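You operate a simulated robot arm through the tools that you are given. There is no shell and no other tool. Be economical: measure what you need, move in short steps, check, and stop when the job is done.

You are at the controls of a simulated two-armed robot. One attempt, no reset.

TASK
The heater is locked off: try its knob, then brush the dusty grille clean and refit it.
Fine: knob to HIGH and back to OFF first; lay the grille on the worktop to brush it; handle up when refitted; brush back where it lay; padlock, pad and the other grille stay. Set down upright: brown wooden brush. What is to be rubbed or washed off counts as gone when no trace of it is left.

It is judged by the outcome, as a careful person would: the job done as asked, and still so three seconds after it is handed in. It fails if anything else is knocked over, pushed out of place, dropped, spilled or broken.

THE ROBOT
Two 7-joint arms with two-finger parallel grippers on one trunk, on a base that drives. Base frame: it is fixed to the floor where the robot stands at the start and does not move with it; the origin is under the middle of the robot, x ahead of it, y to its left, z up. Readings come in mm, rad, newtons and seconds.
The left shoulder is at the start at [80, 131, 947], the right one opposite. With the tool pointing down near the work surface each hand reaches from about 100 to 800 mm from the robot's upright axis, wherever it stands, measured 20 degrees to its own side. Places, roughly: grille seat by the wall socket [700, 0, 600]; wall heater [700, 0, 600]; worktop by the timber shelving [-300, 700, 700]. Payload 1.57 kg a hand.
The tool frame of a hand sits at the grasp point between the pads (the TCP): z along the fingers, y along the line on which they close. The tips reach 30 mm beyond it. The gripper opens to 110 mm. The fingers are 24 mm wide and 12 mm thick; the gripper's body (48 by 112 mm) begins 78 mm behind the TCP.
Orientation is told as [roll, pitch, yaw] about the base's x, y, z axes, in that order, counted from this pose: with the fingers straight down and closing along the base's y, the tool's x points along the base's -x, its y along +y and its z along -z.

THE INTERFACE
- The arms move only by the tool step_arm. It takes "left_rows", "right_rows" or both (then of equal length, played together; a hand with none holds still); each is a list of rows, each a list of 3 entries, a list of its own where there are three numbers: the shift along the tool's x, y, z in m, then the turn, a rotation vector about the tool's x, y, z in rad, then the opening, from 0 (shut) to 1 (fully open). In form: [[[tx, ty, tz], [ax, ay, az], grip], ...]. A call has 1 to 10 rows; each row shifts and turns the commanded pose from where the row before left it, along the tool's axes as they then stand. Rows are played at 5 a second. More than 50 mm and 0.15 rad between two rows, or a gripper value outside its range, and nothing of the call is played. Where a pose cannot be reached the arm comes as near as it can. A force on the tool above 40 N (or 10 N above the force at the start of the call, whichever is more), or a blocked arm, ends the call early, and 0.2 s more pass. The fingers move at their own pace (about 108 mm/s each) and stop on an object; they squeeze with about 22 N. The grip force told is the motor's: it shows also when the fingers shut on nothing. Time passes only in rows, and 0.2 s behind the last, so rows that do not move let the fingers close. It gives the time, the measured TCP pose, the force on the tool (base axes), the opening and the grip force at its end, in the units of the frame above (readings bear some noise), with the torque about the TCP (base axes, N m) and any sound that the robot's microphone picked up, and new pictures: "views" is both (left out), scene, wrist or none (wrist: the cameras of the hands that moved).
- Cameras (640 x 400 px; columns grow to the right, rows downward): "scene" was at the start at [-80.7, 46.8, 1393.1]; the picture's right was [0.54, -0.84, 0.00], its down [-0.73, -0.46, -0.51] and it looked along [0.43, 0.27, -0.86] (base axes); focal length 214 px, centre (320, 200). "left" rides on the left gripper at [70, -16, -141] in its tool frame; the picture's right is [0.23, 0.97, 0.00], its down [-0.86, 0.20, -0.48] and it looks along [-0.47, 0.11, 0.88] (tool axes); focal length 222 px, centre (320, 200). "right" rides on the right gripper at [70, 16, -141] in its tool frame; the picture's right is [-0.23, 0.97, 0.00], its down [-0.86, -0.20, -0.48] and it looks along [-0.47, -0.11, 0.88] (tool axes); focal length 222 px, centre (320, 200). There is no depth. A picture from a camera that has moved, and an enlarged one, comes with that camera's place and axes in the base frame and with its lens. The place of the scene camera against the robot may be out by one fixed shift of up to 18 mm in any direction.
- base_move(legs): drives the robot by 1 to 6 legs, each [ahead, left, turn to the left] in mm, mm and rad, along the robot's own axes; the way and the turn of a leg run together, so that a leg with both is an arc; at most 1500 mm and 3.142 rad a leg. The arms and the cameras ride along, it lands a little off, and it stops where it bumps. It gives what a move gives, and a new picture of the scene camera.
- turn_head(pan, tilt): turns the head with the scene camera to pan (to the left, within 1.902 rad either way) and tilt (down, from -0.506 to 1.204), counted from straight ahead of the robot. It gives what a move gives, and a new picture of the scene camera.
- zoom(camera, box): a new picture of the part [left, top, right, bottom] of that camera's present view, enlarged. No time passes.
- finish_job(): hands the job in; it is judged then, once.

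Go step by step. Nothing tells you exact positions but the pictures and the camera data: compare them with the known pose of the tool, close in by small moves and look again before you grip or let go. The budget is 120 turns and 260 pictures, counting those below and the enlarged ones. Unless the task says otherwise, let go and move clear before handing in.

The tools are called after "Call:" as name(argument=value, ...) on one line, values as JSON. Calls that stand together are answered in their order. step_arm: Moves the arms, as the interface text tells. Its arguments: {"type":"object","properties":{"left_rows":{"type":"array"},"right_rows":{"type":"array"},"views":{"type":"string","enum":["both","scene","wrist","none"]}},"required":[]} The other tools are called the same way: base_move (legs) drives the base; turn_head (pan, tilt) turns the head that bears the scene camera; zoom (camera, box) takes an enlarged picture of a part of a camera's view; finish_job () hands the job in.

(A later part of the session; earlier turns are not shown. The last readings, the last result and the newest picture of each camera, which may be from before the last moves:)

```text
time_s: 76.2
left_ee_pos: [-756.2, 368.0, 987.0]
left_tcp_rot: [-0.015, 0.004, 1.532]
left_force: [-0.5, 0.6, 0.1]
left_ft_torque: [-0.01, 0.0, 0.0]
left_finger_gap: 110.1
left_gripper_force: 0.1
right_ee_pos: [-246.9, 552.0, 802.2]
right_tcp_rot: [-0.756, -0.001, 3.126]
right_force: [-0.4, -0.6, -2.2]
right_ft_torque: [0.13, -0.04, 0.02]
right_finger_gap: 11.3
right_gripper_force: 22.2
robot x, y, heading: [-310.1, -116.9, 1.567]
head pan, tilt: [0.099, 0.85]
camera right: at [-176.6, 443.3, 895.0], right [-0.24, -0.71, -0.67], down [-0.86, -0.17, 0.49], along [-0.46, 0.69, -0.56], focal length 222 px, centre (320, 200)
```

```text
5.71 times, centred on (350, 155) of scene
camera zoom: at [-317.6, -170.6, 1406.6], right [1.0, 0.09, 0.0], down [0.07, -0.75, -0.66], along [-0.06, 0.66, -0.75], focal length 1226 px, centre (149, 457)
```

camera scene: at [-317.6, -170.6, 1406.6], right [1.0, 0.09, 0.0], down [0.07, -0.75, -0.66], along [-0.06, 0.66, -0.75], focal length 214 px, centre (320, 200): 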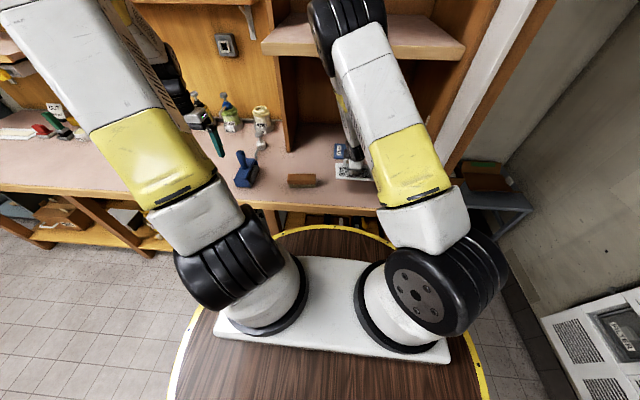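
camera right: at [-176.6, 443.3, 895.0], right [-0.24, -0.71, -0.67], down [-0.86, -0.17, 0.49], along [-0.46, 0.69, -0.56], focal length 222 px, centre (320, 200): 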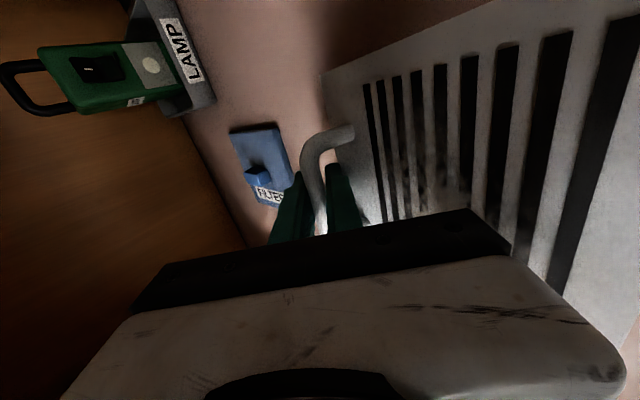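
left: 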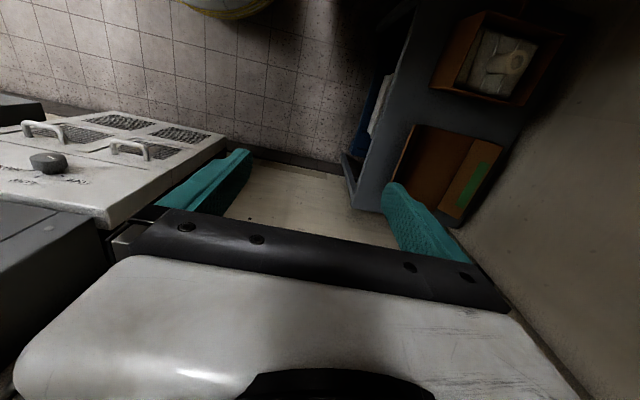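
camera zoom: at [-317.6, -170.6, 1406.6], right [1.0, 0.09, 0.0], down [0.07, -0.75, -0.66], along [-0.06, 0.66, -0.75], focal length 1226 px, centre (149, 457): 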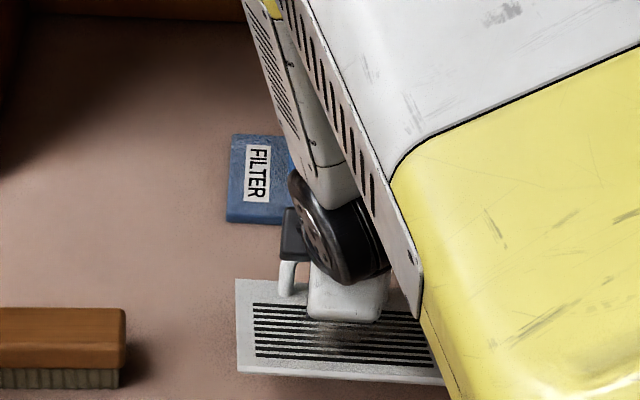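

Call:
step_arm(right_rows=[[[0, 0.0034, 0.0036], [0, 0, 0], 0.0], [[0, 0.0034, 0.0036], [0, 0, 0], 0.0], [[0, 0.0034, 0.0036], [0, 0, 0], 0.0], [[0, 0.0034, 0.0036], [0, 0, 0], 0.0], [[0, 0, 0], [0, 0, 0], 0.0]], views="wrist")

Call:
zoom(camera="scene", box=[300, 120, 400, 190])

```text
time_s: 77.4
left_ee_pos: [-755.4, 369.7, 987.3]
left_tcp_rot: [-0.014, 0.005, 1.531]
left_force: [-0.1, -0.6, 0.9]
left_ft_torque: [-0.01, 0.0, -0.01]
left_finger_gap: 109.9
left_gripper_force: 0.1
right_ee_pos: [-245.0, 553.4, 782.3]
right_tcp_rot: [-0.754, -0.001, 3.127]
right_force: [-0.7, 0.0, -2.4]
right_ft_torque: [0.11, -0.02, 0.0]
right_finger_gap: 11.4
right_gripper_force: 22.0
robot x, y, heading: [-312.5, -116.7, 1.56]
head pan, tilt: [0.099, 0.85]
camera right: at [-175.9, 443.1, 875.4], right [-0.24, -0.71, -0.67], down [-0.86, -0.17, 0.49], along [-0.46, 0.69, -0.56], focal length 222 px, centre (320, 200)
```

right: 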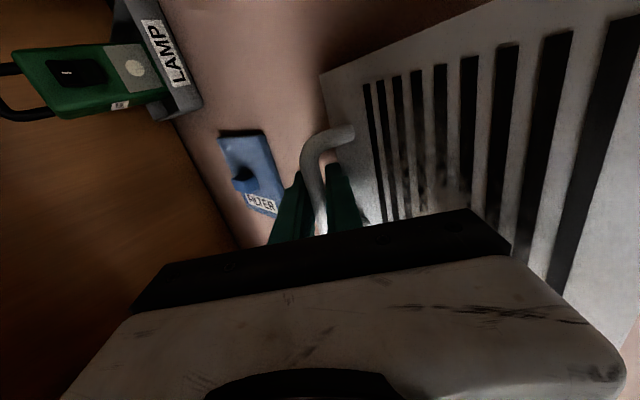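

```text
5.71 times, centred on (350, 155) of scene
camera zoom: at [-317.6, -170.6, 1406.6], right [1.0, 0.09, 0.0], down [0.07, -0.75, -0.66], along [-0.06, 0.66, -0.75], focal length 1226 px, centre (149, 457)
```

zoom: 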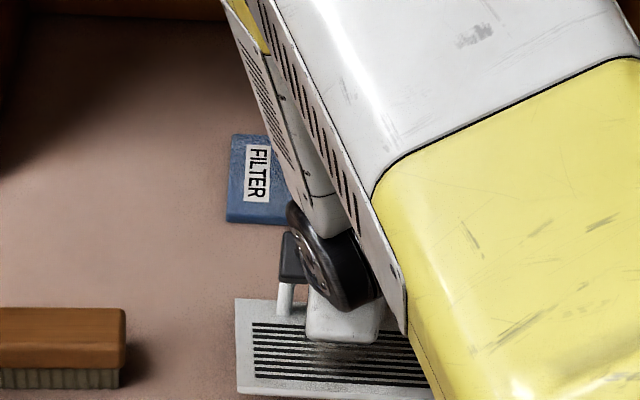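

Call:
step_arm(right_rows=[[[0, 0.0034, 0.0036], [0, 0, 0], 0.0], [[0, 0.0034, 0.0036], [0, 0, 0], 0.0], [[0, 0.0034, 0.0036], [0, 0, 0], 0.0], [[0, 0.0034, 0.0036], [0, 0, 0], 0.0], [[0, 0, 0], [0, 0, 0], 0.0]], views="none")

Call:
zoom(camera="scene", box=[300, 120, 400, 190])

```text
time_s: 78.2
left_ee_pos: [-755.5, 368.2, 988.1]
left_tcp_rot: [-0.016, 0.003, 1.533]
left_force: [-0.1, 0.3, -0.3]
left_ft_torque: [-0.01, 0.0, -0.04]
left_finger_gap: 109.9
left_gripper_force: 0.1
right_ee_pos: [-246.0, 558.3, 775.9]
right_tcp_rot: [-0.769, -0.006, 3.132]
right_force: [0.1, -3.2, 7.6]
right_ft_torque: [0.04, -0.18, 0.0]
right_finger_gap: 11.6
right_gripper_force: 22.1
robot x, y, heading: [-313.7, -117.1, 1.565]
head pan, tilt: [0.099, 0.85]
stopped in row 3 (right hand): the force on the tool passed its limit at 44 N (the readings are from after the stop); the commanded pose is now the measured one
```

```text
5.71 times, centred on (350, 155) of scene
camera zoom: at [-317.7, -171.1, 1406.6], right [1.0, 0.09, 0.0], down [0.07, -0.75, -0.66], along [-0.06, 0.66, -0.75], focal length 1226 px, centre (149, 457)
```

zoom: 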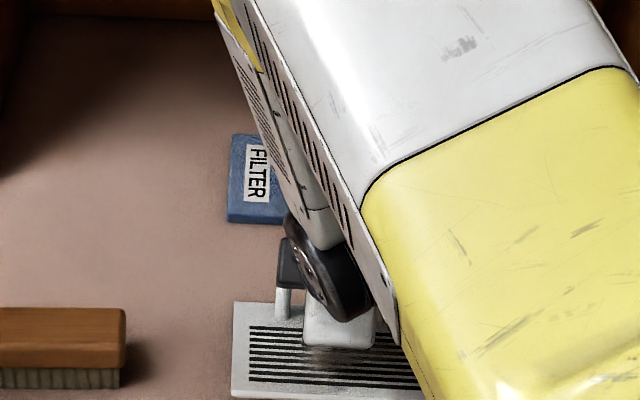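

The far edge has touched. I turn the hand a little to bring the near edge down.

Call:
step_arm(right_rows=[[[0, 0, 0], [0.05, 0, 0], 0.0], [[0, 0, 0], [0.05, 0, 0], 0.0], [[0, 0, 0], [0.05, 0, 0], 0.0], [[0, 0, 0], [0, 0, 0], 0.0]], views="wrist")

Call:
zoom(camera="scene", box=[300, 120, 400, 190])

```text
time_s: 79.2
left_ee_pos: [-757.0, 367.9, 987.2]
left_tcp_rot: [-0.014, 0.003, 1.533]
left_force: [0.0, 0.0, 1.2]
left_ft_torque: [-0.02, -0.02, 0.02]
left_finger_gap: 110.4
left_gripper_force: 0.1
right_ee_pos: [-246.1, 556.4, 774.2]
right_tcp_rot: [-0.92, -0.005, 3.13]
right_force: [0.4, -7.8, 16.0]
right_ft_torque: [-0.12, 0.02, 0.05]
right_finger_gap: 11.3
right_gripper_force: 22.2
robot x, y, heading: [-308.9, -120.6, 1.566]
head pan, tilt: [0.099, 0.85]
camera right: at [-176.9, 433.9, 848.1], right [-0.24, -0.59, -0.77], down [-0.86, -0.25, 0.45], along [-0.46, 0.77, -0.44], focal length 222 px, centre (320, 200)
```

right: 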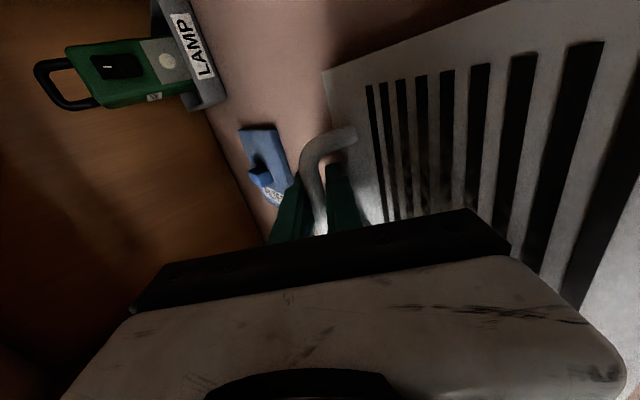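

```text
5.71 times, centred on (350, 155) of scene
camera zoom: at [-317.7, -171.5, 1406.6], right [1.0, 0.09, 0.0], down [0.07, -0.75, -0.66], along [-0.06, 0.66, -0.75], focal length 1226 px, centre (149, 457)
```

zoom: 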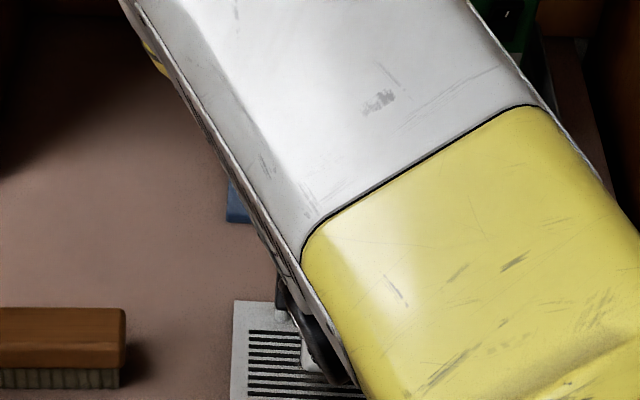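

Call:
zoom(camera="scene", box=[310, 150, 400, 215])

```text
6.15 times, centred on (355, 182) of scene
camera zoom: at [-317.7, -171.5, 1406.6], right [1.0, 0.09, 0.0], down [0.07, -0.75, -0.66], along [-0.06, 0.66, -0.75], focal length 1320 px, centre (105, 308)
```

zoom: 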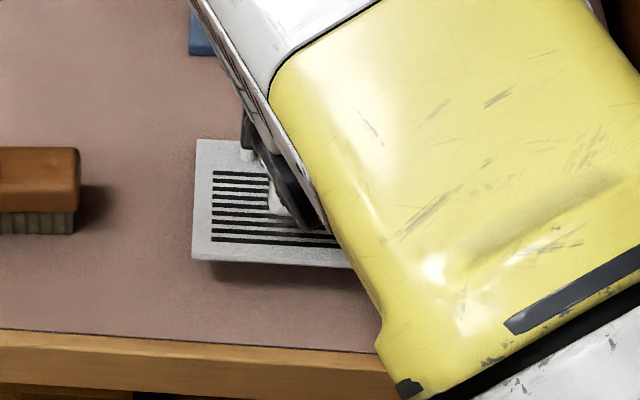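

The near edge is still about 20 mm up; a bit more turn.

Call:
step_arm(right_rows=[[[0, 0, 0], [0.05, 0, 0], 0.0], [[0, 0, 0], [0.05, 0, 0], 0.0], [[0, 0, 0], [0.03, 0, 0], 0.0], [[0, 0, 0], [0, 0, 0], 0.0]], views="none")

Call:
zoom(camera="scene", box=[310, 150, 400, 215])

```text
time_s: 80.2
left_ee_pos: [-757.2, 367.2, 987.6]
left_tcp_rot: [-0.014, 0.004, 1.533]
left_force: [-0.4, -0.1, 0.0]
left_ft_torque: [-0.03, 0.0, 0.02]
left_finger_gap: 110.2
left_gripper_force: 0.0
right_ee_pos: [-246.2, 557.9, 772.9]
right_tcp_rot: [-1.047, -0.006, 3.131]
right_force: [-0.8, -0.4, -2.4]
right_ft_torque: [0.15, 0.02, -0.05]
right_finger_gap: 11.2
right_gripper_force: 21.7
robot x, y, heading: [-309.2, -120.1, 1.565]
head pan, tilt: [0.099, 0.85]
```

```text
6.15 times, centred on (355, 182) of scene
camera zoom: at [-317.6, -170.5, 1406.6], right [1.0, 0.09, 0.0], down [0.07, -0.75, -0.66], along [-0.06, 0.66, -0.75], focal length 1320 px, centre (105, 308)
```

zoom: 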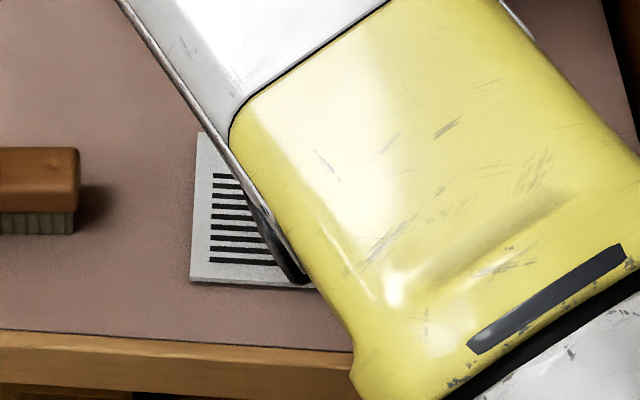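

Now level. I lower the last few millimetres and release.

Call:
step_arm(right_rows=[[[0, 0.0026, 0.0015], [0, 0, 0], 0.0], [[0, 0.0026, 0.0015], [0, 0, 0], 0.0], [[0, 0.0026, 0.0015], [0, 0, 0], 0.0], [[0, 0, 0], [0, 0, 0], 0.0]], views="none")

```text
time_s: 81.0
left_ee_pos: [-755.8, 367.4, 987.2]
left_tcp_rot: [-0.014, 0.005, 1.532]
left_force: [0.1, 0.0, -0.2]
left_ft_torque: [0.01, -0.01, -0.02]
left_finger_gap: 109.8
left_gripper_force: 0.1
right_ee_pos: [-245.1, 561.7, 772.0]
right_tcp_rot: [-1.064, -0.009, 3.132]
right_force: [0.0, 1.6, 7.0]
right_ft_torque: [-0.13, -0.05, -0.02]
right_finger_gap: 11.5
right_gripper_force: 22.2
robot x, y, heading: [-313.8, -119.1, 1.56]
head pan, tilt: [0.099, 0.85]
stopped in row 3 (right hand): the force on the tool passed its limit at 43 N (the readings are from after the stop); the commanded pose is now the measured one
```

Touching. I open slightly and withdraw along the finger axis.

Call:
step_arm(right_rows=[[[0, -0.001, 0], [0, 0, 0], 0.16], [[0, 0, 0], [0, 0, 0], 0.16], [[0, 0, -0.01], [0, 0, 0], 0.18], [[0, 0, -0.015], [0, 0, 0], 0.2], [[0, 0, -0.03], [0, 0, 0], 0.3], [[0, -0.02, -0.04], [0, 0, 0], 0.3]], views="both")

```text
time_s: 82.4
left_ee_pos: [-755.7, 368.6, 986.5]
left_tcp_rot: [-0.013, 0.003, 1.532]
left_force: [-0.2, -0.2, 0.2]
left_ft_torque: [0.01, -0.03, 0.0]
left_finger_gap: 109.9
left_gripper_force: 0.1
right_ee_pos: [-248.3, 486.8, 837.3]
right_tcp_rot: [-1.061, -0.007, 3.131]
right_force: [0.7, -0.4, -2.4]
right_ft_torque: [0.14, -0.01, 0.0]
right_finger_gap: 35.1
right_gripper_force: 1.1
robot x, y, heading: [-313.0, -116.9, 1.563]
head pan, tilt: [0.099, 0.85]
camera scene: at [-317.7, -170.4, 1406.7], right [1.0, 0.09, 0.0], down [0.07, -0.75, -0.66], along [-0.06, 0.66, -0.75], focal length 214 px, centre (320, 200)
camera right: at [-178.8, 355.1, 892.3], right [-0.24, -0.47, -0.85], down [-0.86, -0.31, 0.41], along [-0.46, 0.82, -0.33], focal length 222 px, centre (320, 200)
```

scene: 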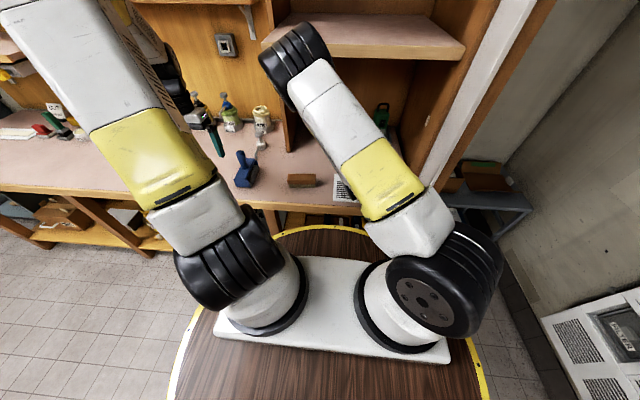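
right: 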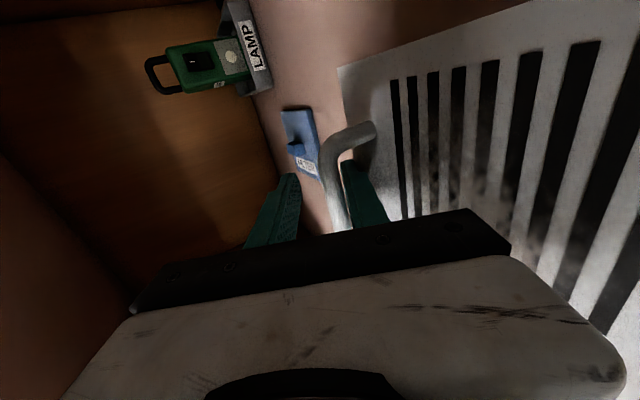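

The handle has come along on the lower finger instead of slipping off. I close on it again to secure it.

Call:
step_arm(right_rows=[[[0, 0, 0], [0, 0, 0], 0.0], [[0, 0, 0], [0, 0, 0], 0.0], [[0, 0, 0], [0, 0, 0], 0.0]], views="wrist")

Call:
zoom(camera="scene", box=[310, 130, 410, 200])

```text
time_s: 83.2
left_ee_pos: [-756.1, 368.2, 986.4]
left_tcp_rot: [-0.014, 0.003, 1.533]
left_force: [-0.7, 0.1, -0.3]
left_ft_torque: [0.03, 0.01, -0.01]
left_finger_gap: 110.2
left_gripper_force: 0.0
right_ee_pos: [-247.2, 486.8, 836.3]
right_tcp_rot: [-1.061, -0.006, 3.13]
right_force: [-0.2, -1.0, 0.6]
right_ft_torque: [0.15, 0.04, 0.0]
right_finger_gap: 11.2
right_gripper_force: 22.4
robot x, y, heading: [-312.0, -121.0, 1.564]
head pan, tilt: [0.099, 0.85]
camera right: at [-178.5, 355.1, 892.2], right [-0.24, -0.47, -0.85], down [-0.86, -0.31, 0.41], along [-0.46, 0.82, -0.33], focal length 222 px, centre (320, 200)
```

right: 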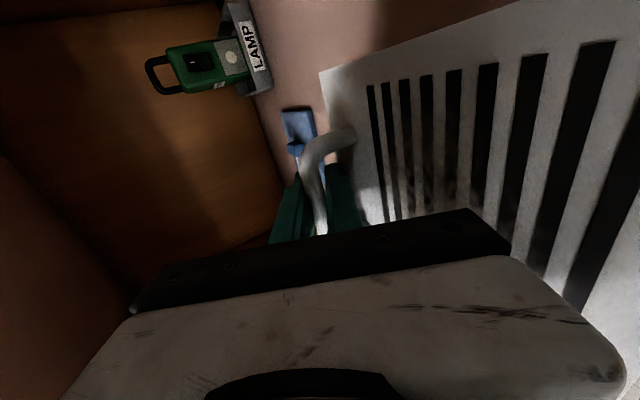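

```text
5.71 times, centred on (360, 165) of scene
camera zoom: at [-317.6, -170.8, 1406.6], right [1.0, 0.09, 0.0], down [0.07, -0.75, -0.66], along [-0.06, 0.66, -0.75], focal length 1226 px, centre (91, 400)
```

zoom: 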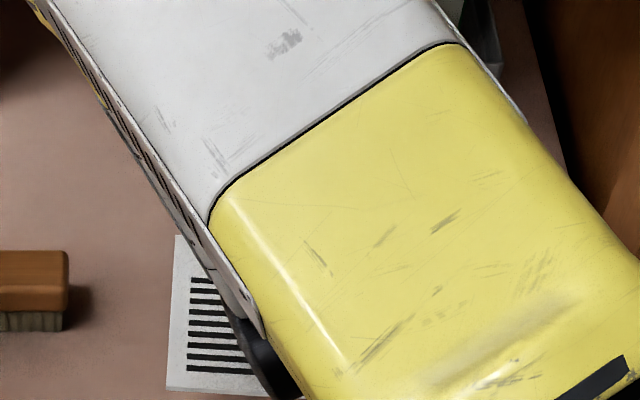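

Secured. The plate was wedged under the gripper body, so I'll make the hand steeper and press the plate flat onto the worktop before letting go.

Call:
step_arm(right_rows=[[[0, 0, -0.02], [-0.14, 0, 0], 0.0], [[0, 0, 0], [-0.14, 0, 0], 0.0], [[0, 0, 0], [-0.14, 0, 0], 0.0], [[0, 0, 0], [-0.14, 0, 0], 0.0], [[0, 0, 0], [-0.14, 0, 0], 0.0], [[0, -0.0375, 0.0145], [0, 0, 0], 0.0], [[0, -0.0375, 0.0145], [0, 0, 0], 0.0], [[0, 0.008, 0.022], [0, 0, 0], 0.0], [[0, 0.008, 0.022], [0, 0, 0], 0.0], [[0, 0, 0], [0, 0, 0], 0.0]], views="both")

Call:
zoom(camera="scene", box=[310, 130, 410, 200])

```text
time_s: 85.4
left_ee_pos: [-755.7, 368.1, 987.3]
left_tcp_rot: [-0.014, 0.004, 1.532]
left_force: [0.1, -0.4, 0.4]
left_ft_torque: [0.02, 0.01, 0.02]
left_finger_gap: 110.1
left_gripper_force: 0.1
right_ee_pos: [-246.0, 552.4, 796.8]
right_tcp_rot: [-0.361, -0.006, 3.131]
right_force: [0.1, -0.7, -1.7]
right_ft_torque: [0.15, 0.01, 0.01]
right_finger_gap: 11.4
right_gripper_force: 21.8
robot x, y, heading: [-313.4, -122.4, 1.56]
head pan, tilt: [0.099, 0.85]
camera scene: at [-317.6, -170.8, 1406.6], right [1.0, 0.09, 0.0], down [0.07, -0.75, -0.66], along [-0.06, 0.66, -0.75], focal length 214 px, centre (320, 200)
camera right: at [-175.1, 486.0, 924.6], right [-0.24, -0.91, -0.34], down [-0.85, 0.03, 0.52], along [-0.47, 0.42, -0.78], focal length 222 px, centre (320, 200)
```

scene: 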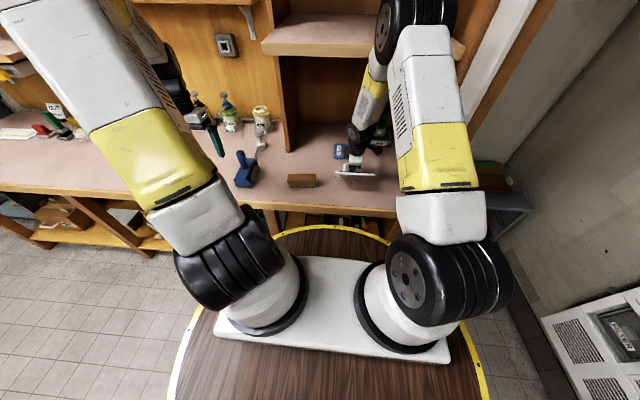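
right: 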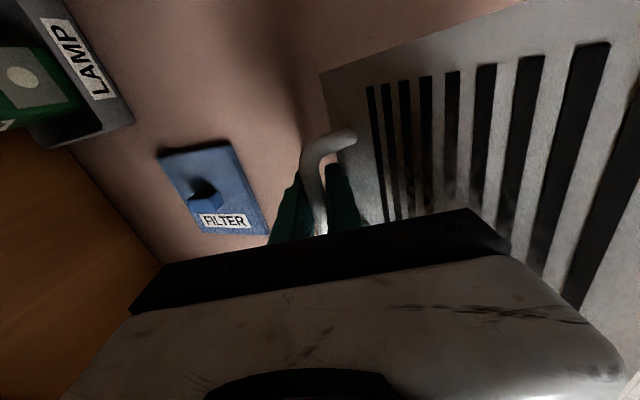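

```text
5.71 times, centred on (360, 165) of scene
camera zoom: at [-317.6, -170.8, 1406.6], right [1.0, 0.09, 0.0], down [0.07, -0.75, -0.66], along [-0.06, 0.66, -0.75], focal length 1226 px, centre (91, 400)
```

zoom: 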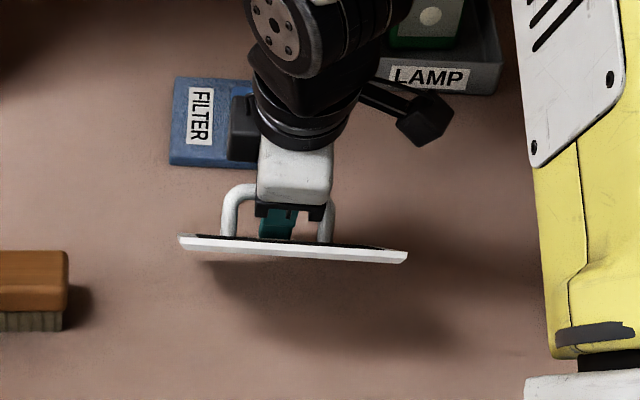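

The near edge is up about 35–40°. I press down in small steps so that the far edge levers the plate flat.

Call:
step_arm(right_rows=[[[0, 0.0028, 0.0075], [0, 0, 0], 0.0], [[0, 0.0014, 0.0037], [0, 0, 0], 0.0], [[0, 0.0014, 0.0037], [0, 0, 0], 0.0], [[0, 0.0014, 0.0037], [0, 0, 0], 0.0], [[0, 0.0014, 0.0037], [0, 0, 0], 0.0], [[0, 0.0014, 0.0037], [0, 0, 0], 0.0], [[0, 0, 0], [0, 0, 0], 0.0]], views="none")

Call:
zoom(camera="scene", box=[310, 130, 410, 200])

```text
time_s: 86.9
left_ee_pos: [-756.1, 367.2, 988.0]
left_tcp_rot: [-0.013, 0.003, 1.532]
left_force: [-1.1, -0.9, -0.3]
left_ft_torque: [-0.01, -0.02, 0.01]
left_finger_gap: 110.1
left_gripper_force: 0.1
right_ee_pos: [-246.1, 550.9, 774.2]
right_tcp_rot: [-0.365, -0.006, 3.13]
right_force: [0.2, -10.9, 16.0]
right_ft_torque: [-0.33, -0.13, -0.12]
right_finger_gap: 11.4
right_gripper_force: 21.9
robot x, y, heading: [-308.7, -116.4, 1.563]
head pan, tilt: [0.099, 0.85]
stopped in row 7 (right hand): the force on the tool passed its limit at 41 N (the readings are from after the stop); the commanded pose is now the measured one
```

```text
5.71 times, centred on (360, 165) of scene
camera zoom: at [-317.6, -172.0, 1406.6], right [1.0, 0.09, 0.0], down [0.07, -0.75, -0.66], along [-0.06, 0.66, -0.75], focal length 1226 px, centre (91, 400)
```

zoom: 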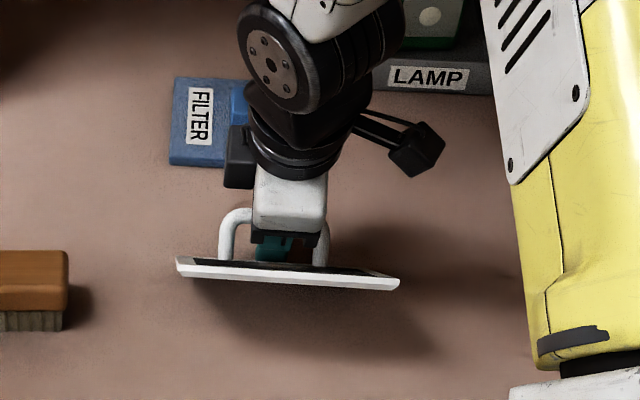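

The grip holds too hard to lever it. I'll tilt the hand back so the plate is nearly level, touch down, then relax the squeeze just enough for the bar to turn in the pads.

Call:
step_arm(right_rows=[[[0, -0.005, -0.012], [0.1, 0, 0], 0.0], [[0, 0, 0], [0.14, 0, 0], 0.0], [[0, 0, 0], [0.14, 0, 0], 0.0], [[0, 0, 0], [0.14, 0, 0], 0.0], [[0, 0.003, 0.0025], [0, 0, 0], 0.0], [[0, 0.003, 0.0025], [0, 0, 0], 0.0], [[0, 0, 0], [0, 0, 0], 0.0]], views="none")

Call:
zoom(camera="scene", box=[310, 140, 410, 210])

```text
time_s: 88.5
left_ee_pos: [-756.0, 367.7, 988.0]
left_tcp_rot: [-0.013, 0.003, 1.532]
left_force: [0.2, 0.4, 1.0]
left_ft_torque: [-0.01, -0.03, -0.01]
left_finger_gap: 110.1
left_gripper_force: 0.1
right_ee_pos: [-245.6, 553.2, 778.0]
right_tcp_rot: [-0.884, -0.007, 3.129]
right_force: [-1.1, 0.0, -3.3]
right_ft_torque: [0.15, -0.03, -0.02]
right_finger_gap: 11.6
right_gripper_force: 22.1
robot x, y, heading: [-311.8, -119.6, 1.566]
head pan, tilt: [0.099, 0.85]
```

```text
5.71 times, centred on (360, 175) of scene
camera zoom: at [-317.6, -171.0, 1406.6], right [1.0, 0.09, 0.0], down [0.07, -0.75, -0.66], along [-0.06, 0.66, -0.75], focal length 1226 px, centre (91, 343)
```

zoom: 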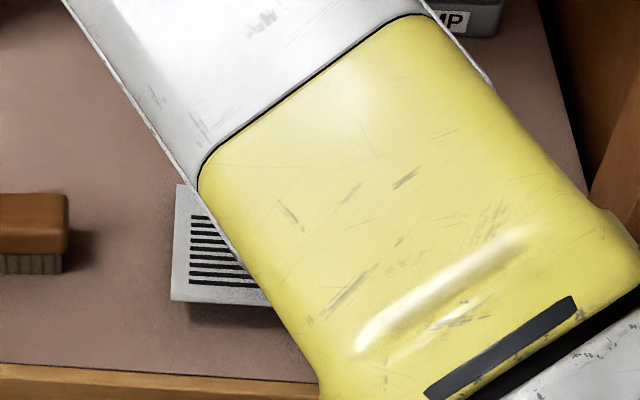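

Call:
step_arm(right_rows=[[[0, 0.0023, 0.0019], [0, 0, 0], 0.0], [[0, 0.0023, 0.0019], [0, 0, 0], 0.0], [[0, 0, 0], [0, 0, 0], 0.1], [[0, 0, 0], [0, 0, 0], 0.104]], views="none")

Call:
zoom(camera="scene", box=[310, 140, 410, 210])

```text
time_s: 89.5
left_ee_pos: [-757.1, 368.3, 987.3]
left_tcp_rot: [-0.014, 0.004, 1.533]
left_force: [-0.2, -0.4, 0.0]
left_ft_torque: [0.0, 0.01, 0.02]
left_finger_gap: 109.5
left_gripper_force: 0.2
right_ee_pos: [-244.8, 554.9, 772.2]
right_tcp_rot: [-0.889, -0.008, 3.13]
right_force: [3.2, 2.3, 12.2]
right_ft_torque: [0.19, -0.19, 0.09]
right_finger_gap: 11.8
right_gripper_force: 0.6
robot x, y, heading: [-312.3, -120.8, 1.565]
head pan, tilt: [0.099, 0.85]
```

```text
5.71 times, centred on (360, 175) of scene
camera zoom: at [-317.6, -171.4, 1406.6], right [1.0, 0.09, 0.0], down [0.07, -0.75, -0.66], along [-0.06, 0.66, -0.75], focal length 1226 px, centre (91, 343)
```

zoom: 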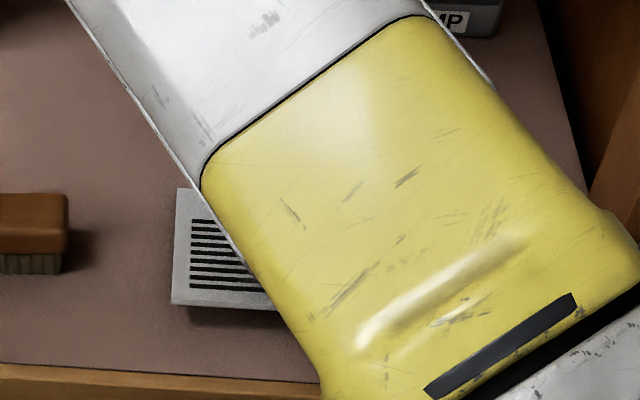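

The squeeze can be relaxed. I ease it a touch more so the plate settles flat.

Call:
step_arm(right_rows=[[[0, 0, 0], [0, 0, 0], 0.11], [[0, 0, 0], [0, 0, 0], 0.12], [[0, 0, 0], [0, 0, 0], 0.125]], views="wrist")

Call:
zoom(camera="scene", box=[310, 140, 410, 210])

```text
time_s: 90.3
left_ee_pos: [-756.3, 367.8, 986.2]
left_tcp_rot: [-0.013, 0.003, 1.533]
left_force: [-0.7, -0.6, 1.0]
left_ft_torque: [0.0, 0.03, 0.05]
left_finger_gap: 110.0
left_gripper_force: 0.1
right_ee_pos: [-245.8, 555.5, 772.1]
right_tcp_rot: [-0.887, -0.008, 3.13]
right_force: [3.1, 7.5, 17.4]
right_ft_torque: [0.36, -0.19, 0.09]
right_finger_gap: 11.9
right_gripper_force: 0.2
robot x, y, heading: [-313.2, -118.8, 1.563]
head pan, tilt: [0.099, 0.85]
camera right: at [-175.9, 433.0, 849.9], right [-0.24, -0.61, -0.75], down [-0.85, -0.23, 0.46], along [-0.46, 0.76, -0.47], focal length 222 px, centre (320, 200)
```

right: 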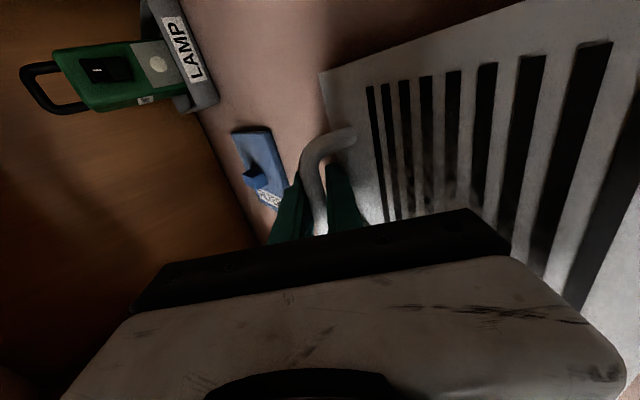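

```text
5.71 times, centred on (360, 175) of scene
camera zoom: at [-317.6, -171.3, 1406.6], right [1.0, 0.09, 0.0], down [0.07, -0.75, -0.66], along [-0.06, 0.66, -0.75], focal length 1226 px, centre (91, 343)
```

zoom: 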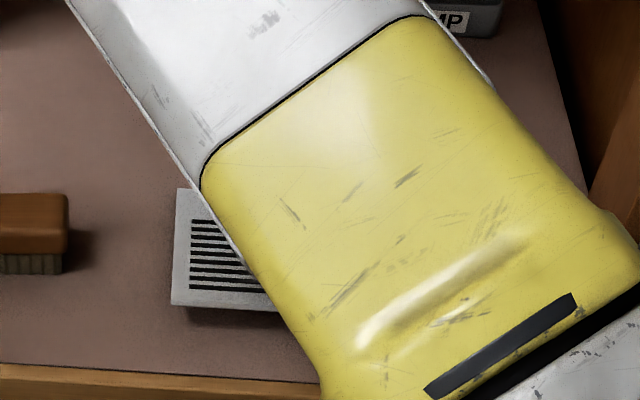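

The lower fingertip is pinched between bar and plate. I draw the hand back a few millimetres along the fingers with the grip relaxed.

Call:
step_arm(right_rows=[[[0, 0, -0.003], [0, 0, 0], 0.108], [[0, 0, -0.004], [0, 0, 0], 0.112], [[0, 0, -0.004], [0, 0, 0], 0.12], [[0, 0, 0], [0, 0, 0], 0.13]], views="wrist")

Call:
zoom(camera="scene", box=[310, 140, 410, 210])

```text
time_s: 91.3
left_ee_pos: [-756.6, 368.4, 987.7]
left_tcp_rot: [-0.014, 0.004, 1.531]
left_force: [0.0, 0.3, 0.5]
left_ft_torque: [0.02, 0.02, 0.02]
left_finger_gap: 110.0
left_gripper_force: 0.0
right_ee_pos: [-244.7, 544.4, 779.3]
right_tcp_rot: [-0.885, -0.007, 3.129]
right_force: [-0.9, -1.0, -2.6]
right_ft_torque: [0.19, 0.01, 0.02]
right_finger_gap: 15.9
right_gripper_force: 0.7
robot x, y, heading: [-310.9, -118.7, 1.559]
head pan, tilt: [0.099, 0.85]
camera right: at [-175.7, 423.1, 856.5], right [-0.24, -0.62, -0.75], down [-0.85, -0.23, 0.46], along [-0.46, 0.75, -0.47], focal length 222 px, centre (320, 200)
```

right: 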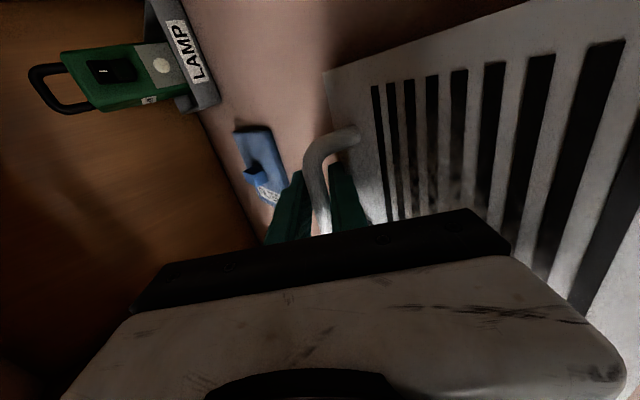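

```text
5.71 times, centred on (360, 175) of scene
camera zoom: at [-317.7, -171.0, 1406.6], right [1.0, 0.09, 0.0], down [0.07, -0.75, -0.66], along [-0.06, 0.66, -0.75], focal length 1226 px, centre (91, 343)
```

zoom: 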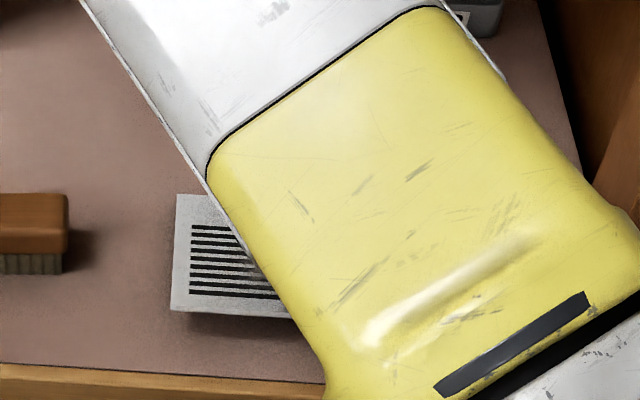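

The tip is wedged between bar and plate at this angle. I set the plate back down on the worktop with the grip loose and turn the hand steeper about the bar, so that the finger comes free.

Call:
step_arm(right_rows=[[[0, 0.0031, 0.0025], [0, 0, 0], 0.13], [[0, 0.0023, 0.0019], [0, 0, 0], 0.13], [[0, -0.0013, 0], [-0.1, 0, 0], 0.14], [[0, -0.0013, 0], [-0.1, 0, 0], 0.14], [[0, -0.0013, 0], [-0.1, 0, 0], 0.14], [[0, -0.0013, 0], [-0.1, 0, 0], 0.14], [[0, -0.0013, 0], [-0.1, 0, 0], 0.14], [[0, 0, 0], [0, 0, 0], 0.14]], views="wrist")

Call:
zoom(camera="scene", box=[310, 140, 410, 210])

```text
time_s: 93.1
left_ee_pos: [-756.7, 368.8, 986.3]
left_tcp_rot: [-0.015, 0.004, 1.532]
left_force: [0.3, -0.4, 0.5]
left_ft_torque: [0.0, 0.01, 0.0]
left_finger_gap: 109.9
left_gripper_force: 0.0
right_ee_pos: [-244.7, 548.6, 775.0]
right_tcp_rot: [-0.383, -0.008, 3.129]
right_force: [-0.3, -0.5, -2.5]
right_ft_torque: [0.16, -0.02, 0.02]
right_finger_gap: 16.1
right_gripper_force: 0.5
robot x, y, heading: [-308.2, -119.3, 1.561]
head pan, tilt: [0.099, 0.85]
camera right: at [-174.8, 480.4, 901.6], right [-0.24, -0.9, -0.36], down [-0.85, 0.02, 0.52], along [-0.47, 0.43, -0.77], focal length 222 px, centre (320, 200)
```

right: 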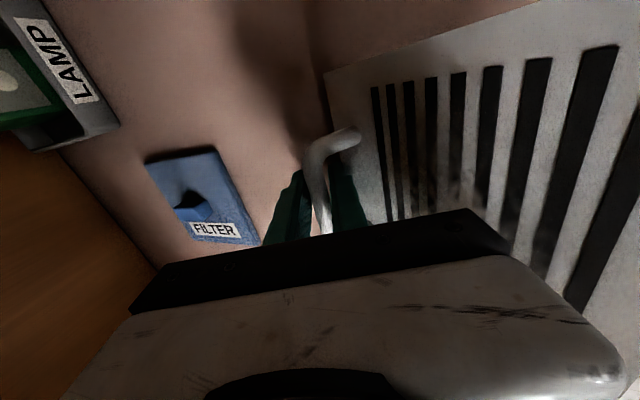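

```text
5.71 times, centred on (360, 175) of scene
camera zoom: at [-317.6, -171.0, 1406.6], right [1.0, 0.09, 0.0], down [0.07, -0.75, -0.66], along [-0.06, 0.66, -0.75], focal length 1226 px, centre (91, 343)
```

zoom: 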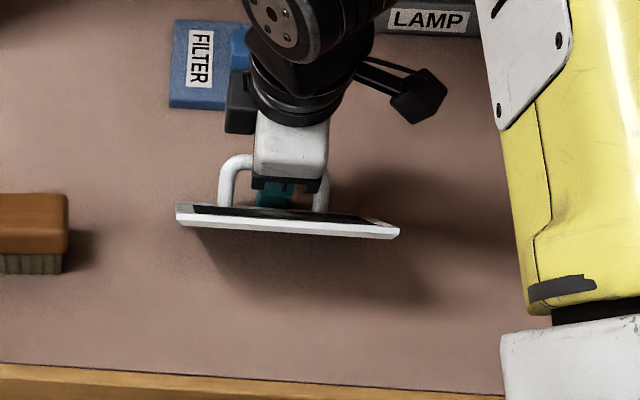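

The plate's own weight jams the lower finger. I'll instead rest the near edge on the worktop first, which unloads the jam, then slide the fingers out.

Call:
step_arm(right_rows=[[[0, -0.0093, -0.0232], [0, 0, 0], 0.14], [[0, 0, 0], [0.14, 0, 0], 0.14], [[0, 0, 0], [0.14, 0, 0], 0.14], [[0, 0, 0], [0.14, 0, 0], 0.14], [[0, 0, 0], [0.14, 0, 0], 0.14], [[0, 0, 0], [0.14, 0, 0], 0.14], [[0, 0, 0], [0.12, 0, 0], 0.14], [[0, 0, 0], [0, 0, 0], 0.14]], views="none")

Call:
zoom(camera="scene", box=[310, 140, 410, 210])

```text
time_s: 94.9
left_ee_pos: [-755.9, 368.7, 986.9]
left_tcp_rot: [-0.014, 0.004, 1.531]
left_force: [0.3, -0.8, 0.7]
left_ft_torque: [-0.01, 0.0, 0.02]
left_finger_gap: 110.0
left_gripper_force: 0.0
right_ee_pos: [-245.6, 550.3, 800.2]
right_tcp_rot: [-1.206, -0.007, 3.13]
right_force: [-0.2, -0.2, -2.2]
right_ft_torque: [0.16, -0.03, 0.0]
right_finger_gap: 17.4
right_gripper_force: 0.8
robot x, y, heading: [-311.7, -116.9, 1.568]
head pan, tilt: [0.099, 0.85]
```

```text
5.71 times, centred on (360, 175) of scene
camera zoom: at [-317.6, -171.0, 1406.6], right [1.0, 0.09, 0.0], down [0.07, -0.75, -0.66], along [-0.06, 0.66, -0.75], focal length 1226 px, centre (91, 343)
```

zoom: 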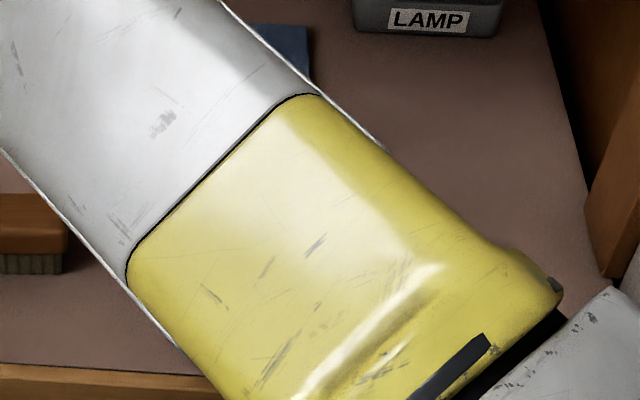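

Call:
step_arm(right_rows=[[[0, 0.0028, 0.0011], [0, 0, 0], 0.14], [[0, 0.0028, 0.0011], [0, 0, 0], 0.14], [[0, 0, 0], [0, 0, 0], 0.14]], views="wrist")

```text
time_s: 95.7
left_ee_pos: [-756.3, 367.4, 987.4]
left_tcp_rot: [-0.016, 0.002, 1.532]
left_force: [-0.5, -0.1, 0.2]
left_ft_torque: [-0.02, 0.02, 0.01]
left_finger_gap: 110.0
left_gripper_force: 0.1
right_ee_pos: [-245.8, 549.0, 795.0]
right_tcp_rot: [-1.205, -0.006, 3.128]
right_force: [0.1, -0.1, -3.0]
right_ft_torque: [0.13, 0.05, -0.02]
right_finger_gap: 17.5
right_gripper_force: 1.2
robot x, y, heading: [-311.8, -122.3, 1.564]
head pan, tilt: [0.099, 0.85]
camera right: at [-177.1, 410.6, 831.5], right [-0.24, -0.35, -0.91], down [-0.86, -0.36, 0.36], along [-0.46, 0.86, -0.21], focal length 222 px, centre (320, 200)
```

right: 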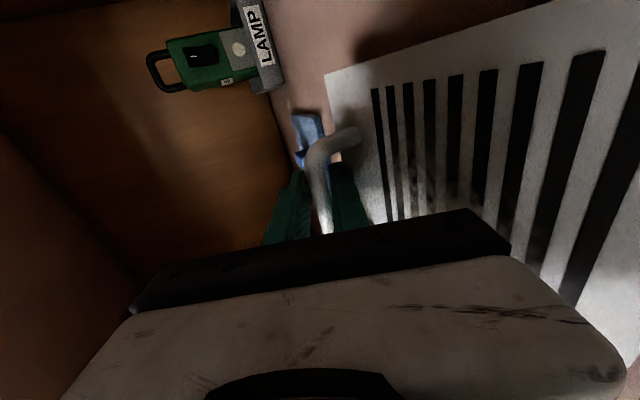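

Call:
step_arm(right_rows=[[[0, 0.0028, 0.0011], [0, 0, 0], 0.14], [[0, 0.0028, 0.0011], [0, 0, 0], 0.14], [[0, 0, 0], [0, 0, 0], 0.14]], views="none")

Call:
step_arm(right_rows=[[[0, 0.0028, 0.0011], [0, 0, 0], 0.14], [[0, 0, 0], [0, 0, 0], 0.14]], views="none")

```text
time_s: 96.5
left_ee_pos: [-756.2, 367.3, 987.4]
left_tcp_rot: [-0.012, 0.003, 1.536]
left_force: [-1.1, 0.2, -0.3]
left_ft_torque: [0.01, 0.0, -0.04]
left_finger_gap: 109.9
left_gripper_force: 0.1
right_ee_pos: [-246.5, 549.8, 788.0]
right_tcp_rot: [-1.203, -0.01, 3.129]
right_force: [0.3, 0.2, -1.7]
right_ft_torque: [-0.03, 0.03, 0.02]
right_finger_gap: 16.7
right_gripper_force: 0.3
robot x, y, heading: [-311.2, -119.1, 1.566]
head pan, tilt: [0.099, 0.85]
```

```text
time_s: 97.1
left_ee_pos: [-755.5, 367.9, 987.3]
left_tcp_rot: [-0.013, 0.003, 1.532]
left_force: [0.0, -0.2, -0.1]
left_ft_torque: [-0.02, 0.04, -0.01]
left_finger_gap: 109.8
left_gripper_force: 0.1
right_ee_pos: [-245.3, 551.3, 786.1]
right_tcp_rot: [-1.204, -0.006, 3.13]
right_force: [-0.9, -0.3, -2.1]
right_ft_torque: [0.05, -0.01, 0.03]
right_finger_gap: 16.8
right_gripper_force: 0.8
robot x, y, heading: [-313.6, -118.0, 1.563]
head pan, tilt: [0.099, 0.85]
```

The near edge is touching now (the torque is gone). I slide the fingers out along their axis.

Call:
step_arm(right_rows=[[[0, 0.0019, 0.0007], [0, 0, 0], 0.14], [[0, 0, 0], [0, 0, 0], 0.14], [[0, 0, -0.006], [0, 0, 0], 0.14], [[0, 0, -0.006], [0, 0, 0], 0.14], [[0, 0, 0], [0, 0, 0], 0.14]], views="wrist")

```text
time_s: 98.3
left_ee_pos: [-756.3, 368.2, 986.9]
left_tcp_rot: [-0.014, 0.003, 1.533]
left_force: [0.3, -0.2, 0.1]
left_ft_torque: [0.06, 0.02, 0.0]
left_finger_gap: 110.0
left_gripper_force: 0.0
right_ee_pos: [-246.1, 538.6, 788.6]
right_tcp_rot: [-1.206, -0.008, 3.129]
right_force: [-0.5, 0.6, -0.8]
right_ft_torque: [0.02, 0.03, -0.01]
right_finger_gap: 16.5
right_gripper_force: 0.4
robot x, y, heading: [-309.7, -119.1, 1.565]
head pan, tilt: [0.099, 0.85]
camera right: at [-177.6, 399.4, 824.3], right [-0.24, -0.35, -0.91], down [-0.86, -0.36, 0.36], along [-0.46, 0.86, -0.21], focal length 222 px, centre (320, 200)
```

right: 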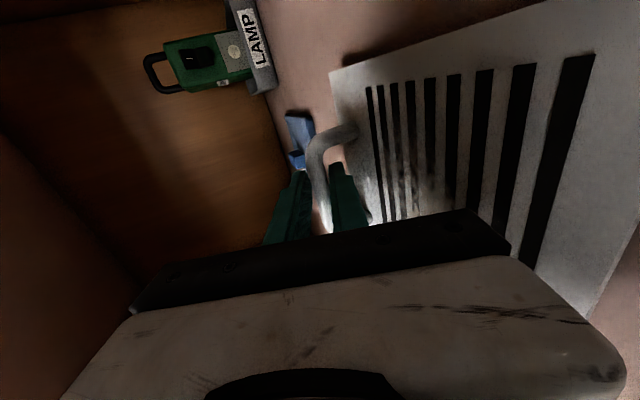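

The plate stays while the hand slides. I continue withdrawing.

Call:
step_arm(right_rows=[[[0, 0.002, -0.006], [0, 0, 0], 0.14], [[0, 0.001, -0.006], [0, 0, 0], 0.15], [[0, 0.001, -0.006], [0, 0, 0], 0.15], [[0, 0, 0], [0, 0, 0], 0.15]], views="wrist")

```text
time_s: 99.3
left_ee_pos: [-755.8, 367.3, 987.2]
left_tcp_rot: [-0.013, 0.003, 1.531]
left_force: [-0.5, 1.0, 0.2]
left_ft_torque: [0.01, 0.0, -0.03]
left_finger_gap: 109.9
left_gripper_force: 0.1
right_ee_pos: [-246.2, 520.1, 791.0]
right_tcp_rot: [-1.203, -0.007, 3.129]
right_force: [0.2, 0.3, -1.8]
right_ft_torque: [-0.04, 0.02, 0.05]
right_finger_gap: 17.6
right_gripper_force: 1.2
robot x, y, heading: [-314.0, -121.4, 1.565]
head pan, tilt: [0.099, 0.85]
camera right: at [-177.1, 381.1, 827.8], right [-0.24, -0.35, -0.91], down [-0.86, -0.36, 0.36], along [-0.46, 0.86, -0.21], focal length 222 px, centre (320, 200)
```

right: 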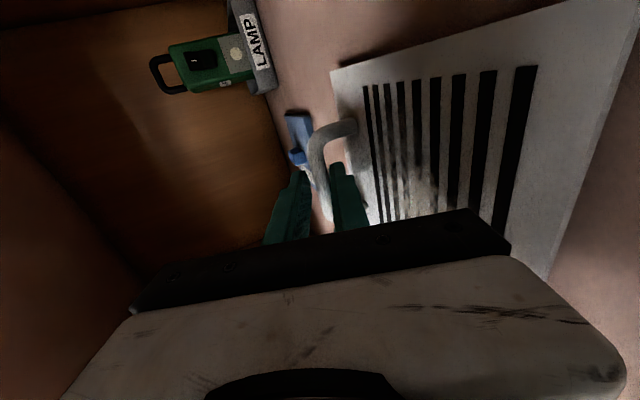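

Call:
step_arm(right_rows=[[[0, 0.005, 0.0], [0, 0, 0], 0.15], [[0, 0.005, 0.0], [0, 0, 0], 0.15], [[0, 0.003, -0.004], [0, 0, 0], 0.15], [[0, 0, 0], [0, 0, 0], 0.15]], views="wrist")

```text
time_s: 100.3
left_ee_pos: [-755.7, 367.1, 985.9]
left_tcp_rot: [-0.015, 0.003, 1.532]
left_force: [0.0, 0.9, -0.6]
left_ft_torque: [-0.01, -0.01, 0.0]
left_finger_gap: 109.7
left_gripper_force: 0.1
right_ee_pos: [-246.6, 511.9, 782.0]
right_tcp_rot: [-1.21, -0.008, 3.128]
right_force: [-1.0, 3.6, 15.6]
right_ft_torque: [0.36, 0.11, -0.28]
right_finger_gap: 23.8
right_gripper_force: 8.3
robot x, y, heading: [-312.8, -119.6, 1.563]
head pan, tilt: [0.099, 0.85]
camera right: at [-177.6, 373.4, 817.2], right [-0.24, -0.34, -0.91], down [-0.86, -0.37, 0.36], along [-0.46, 0.87, -0.21], focal length 222 px, centre (320, 200)
```

right: 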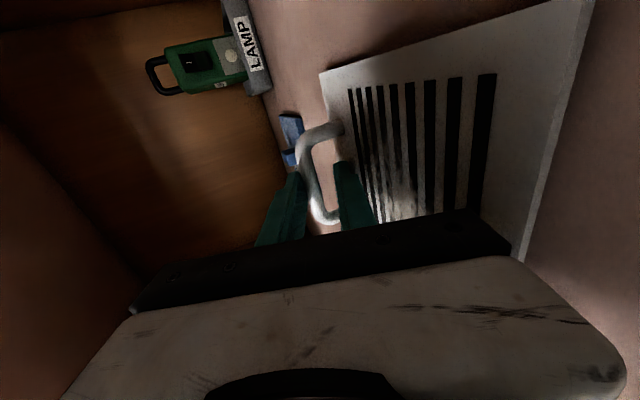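

Call:
step_arm(right_rows=[[[0, -0.002, -0.008], [0, 0, 0], 0.2], [[0, 0, -0.01], [0, 0, 0], 0.2], [[0, 0, -0.01], [0, 0, 0], 0.2], [[0, 0, 0], [0, 0, 0], 0.2]], views="wrist")

```text
time_s: 101.3
left_ee_pos: [-756.1, 367.6, 987.5]
left_tcp_rot: [-0.014, 0.004, 1.533]
left_force: [0.5, -0.6, 0.0]
left_ft_torque: [-0.04, -0.01, 0.02]
left_finger_gap: 110.1
left_gripper_force: 0.0
right_ee_pos: [-245.6, 485.8, 790.9]
right_tcp_rot: [-1.205, -0.009, 3.129]
right_force: [0.3, 0.2, 0.1]
right_ft_torque: [-0.01, 0.02, -0.03]
right_finger_gap: 22.1
right_gripper_force: 0.2
robot x, y, heading: [-312.3, -118.7, 1.561]
head pan, tilt: [0.099, 0.85]
camera right: at [-177.1, 347.1, 828.0], right [-0.24, -0.35, -0.91], down [-0.86, -0.36, 0.36], along [-0.46, 0.86, -0.21], focal length 222 px, centre (320, 200)
```

right: 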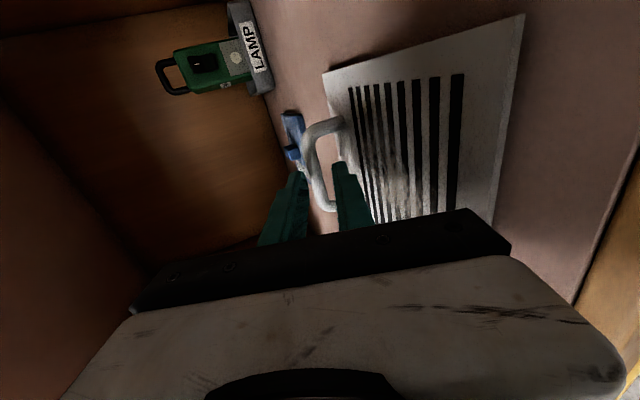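

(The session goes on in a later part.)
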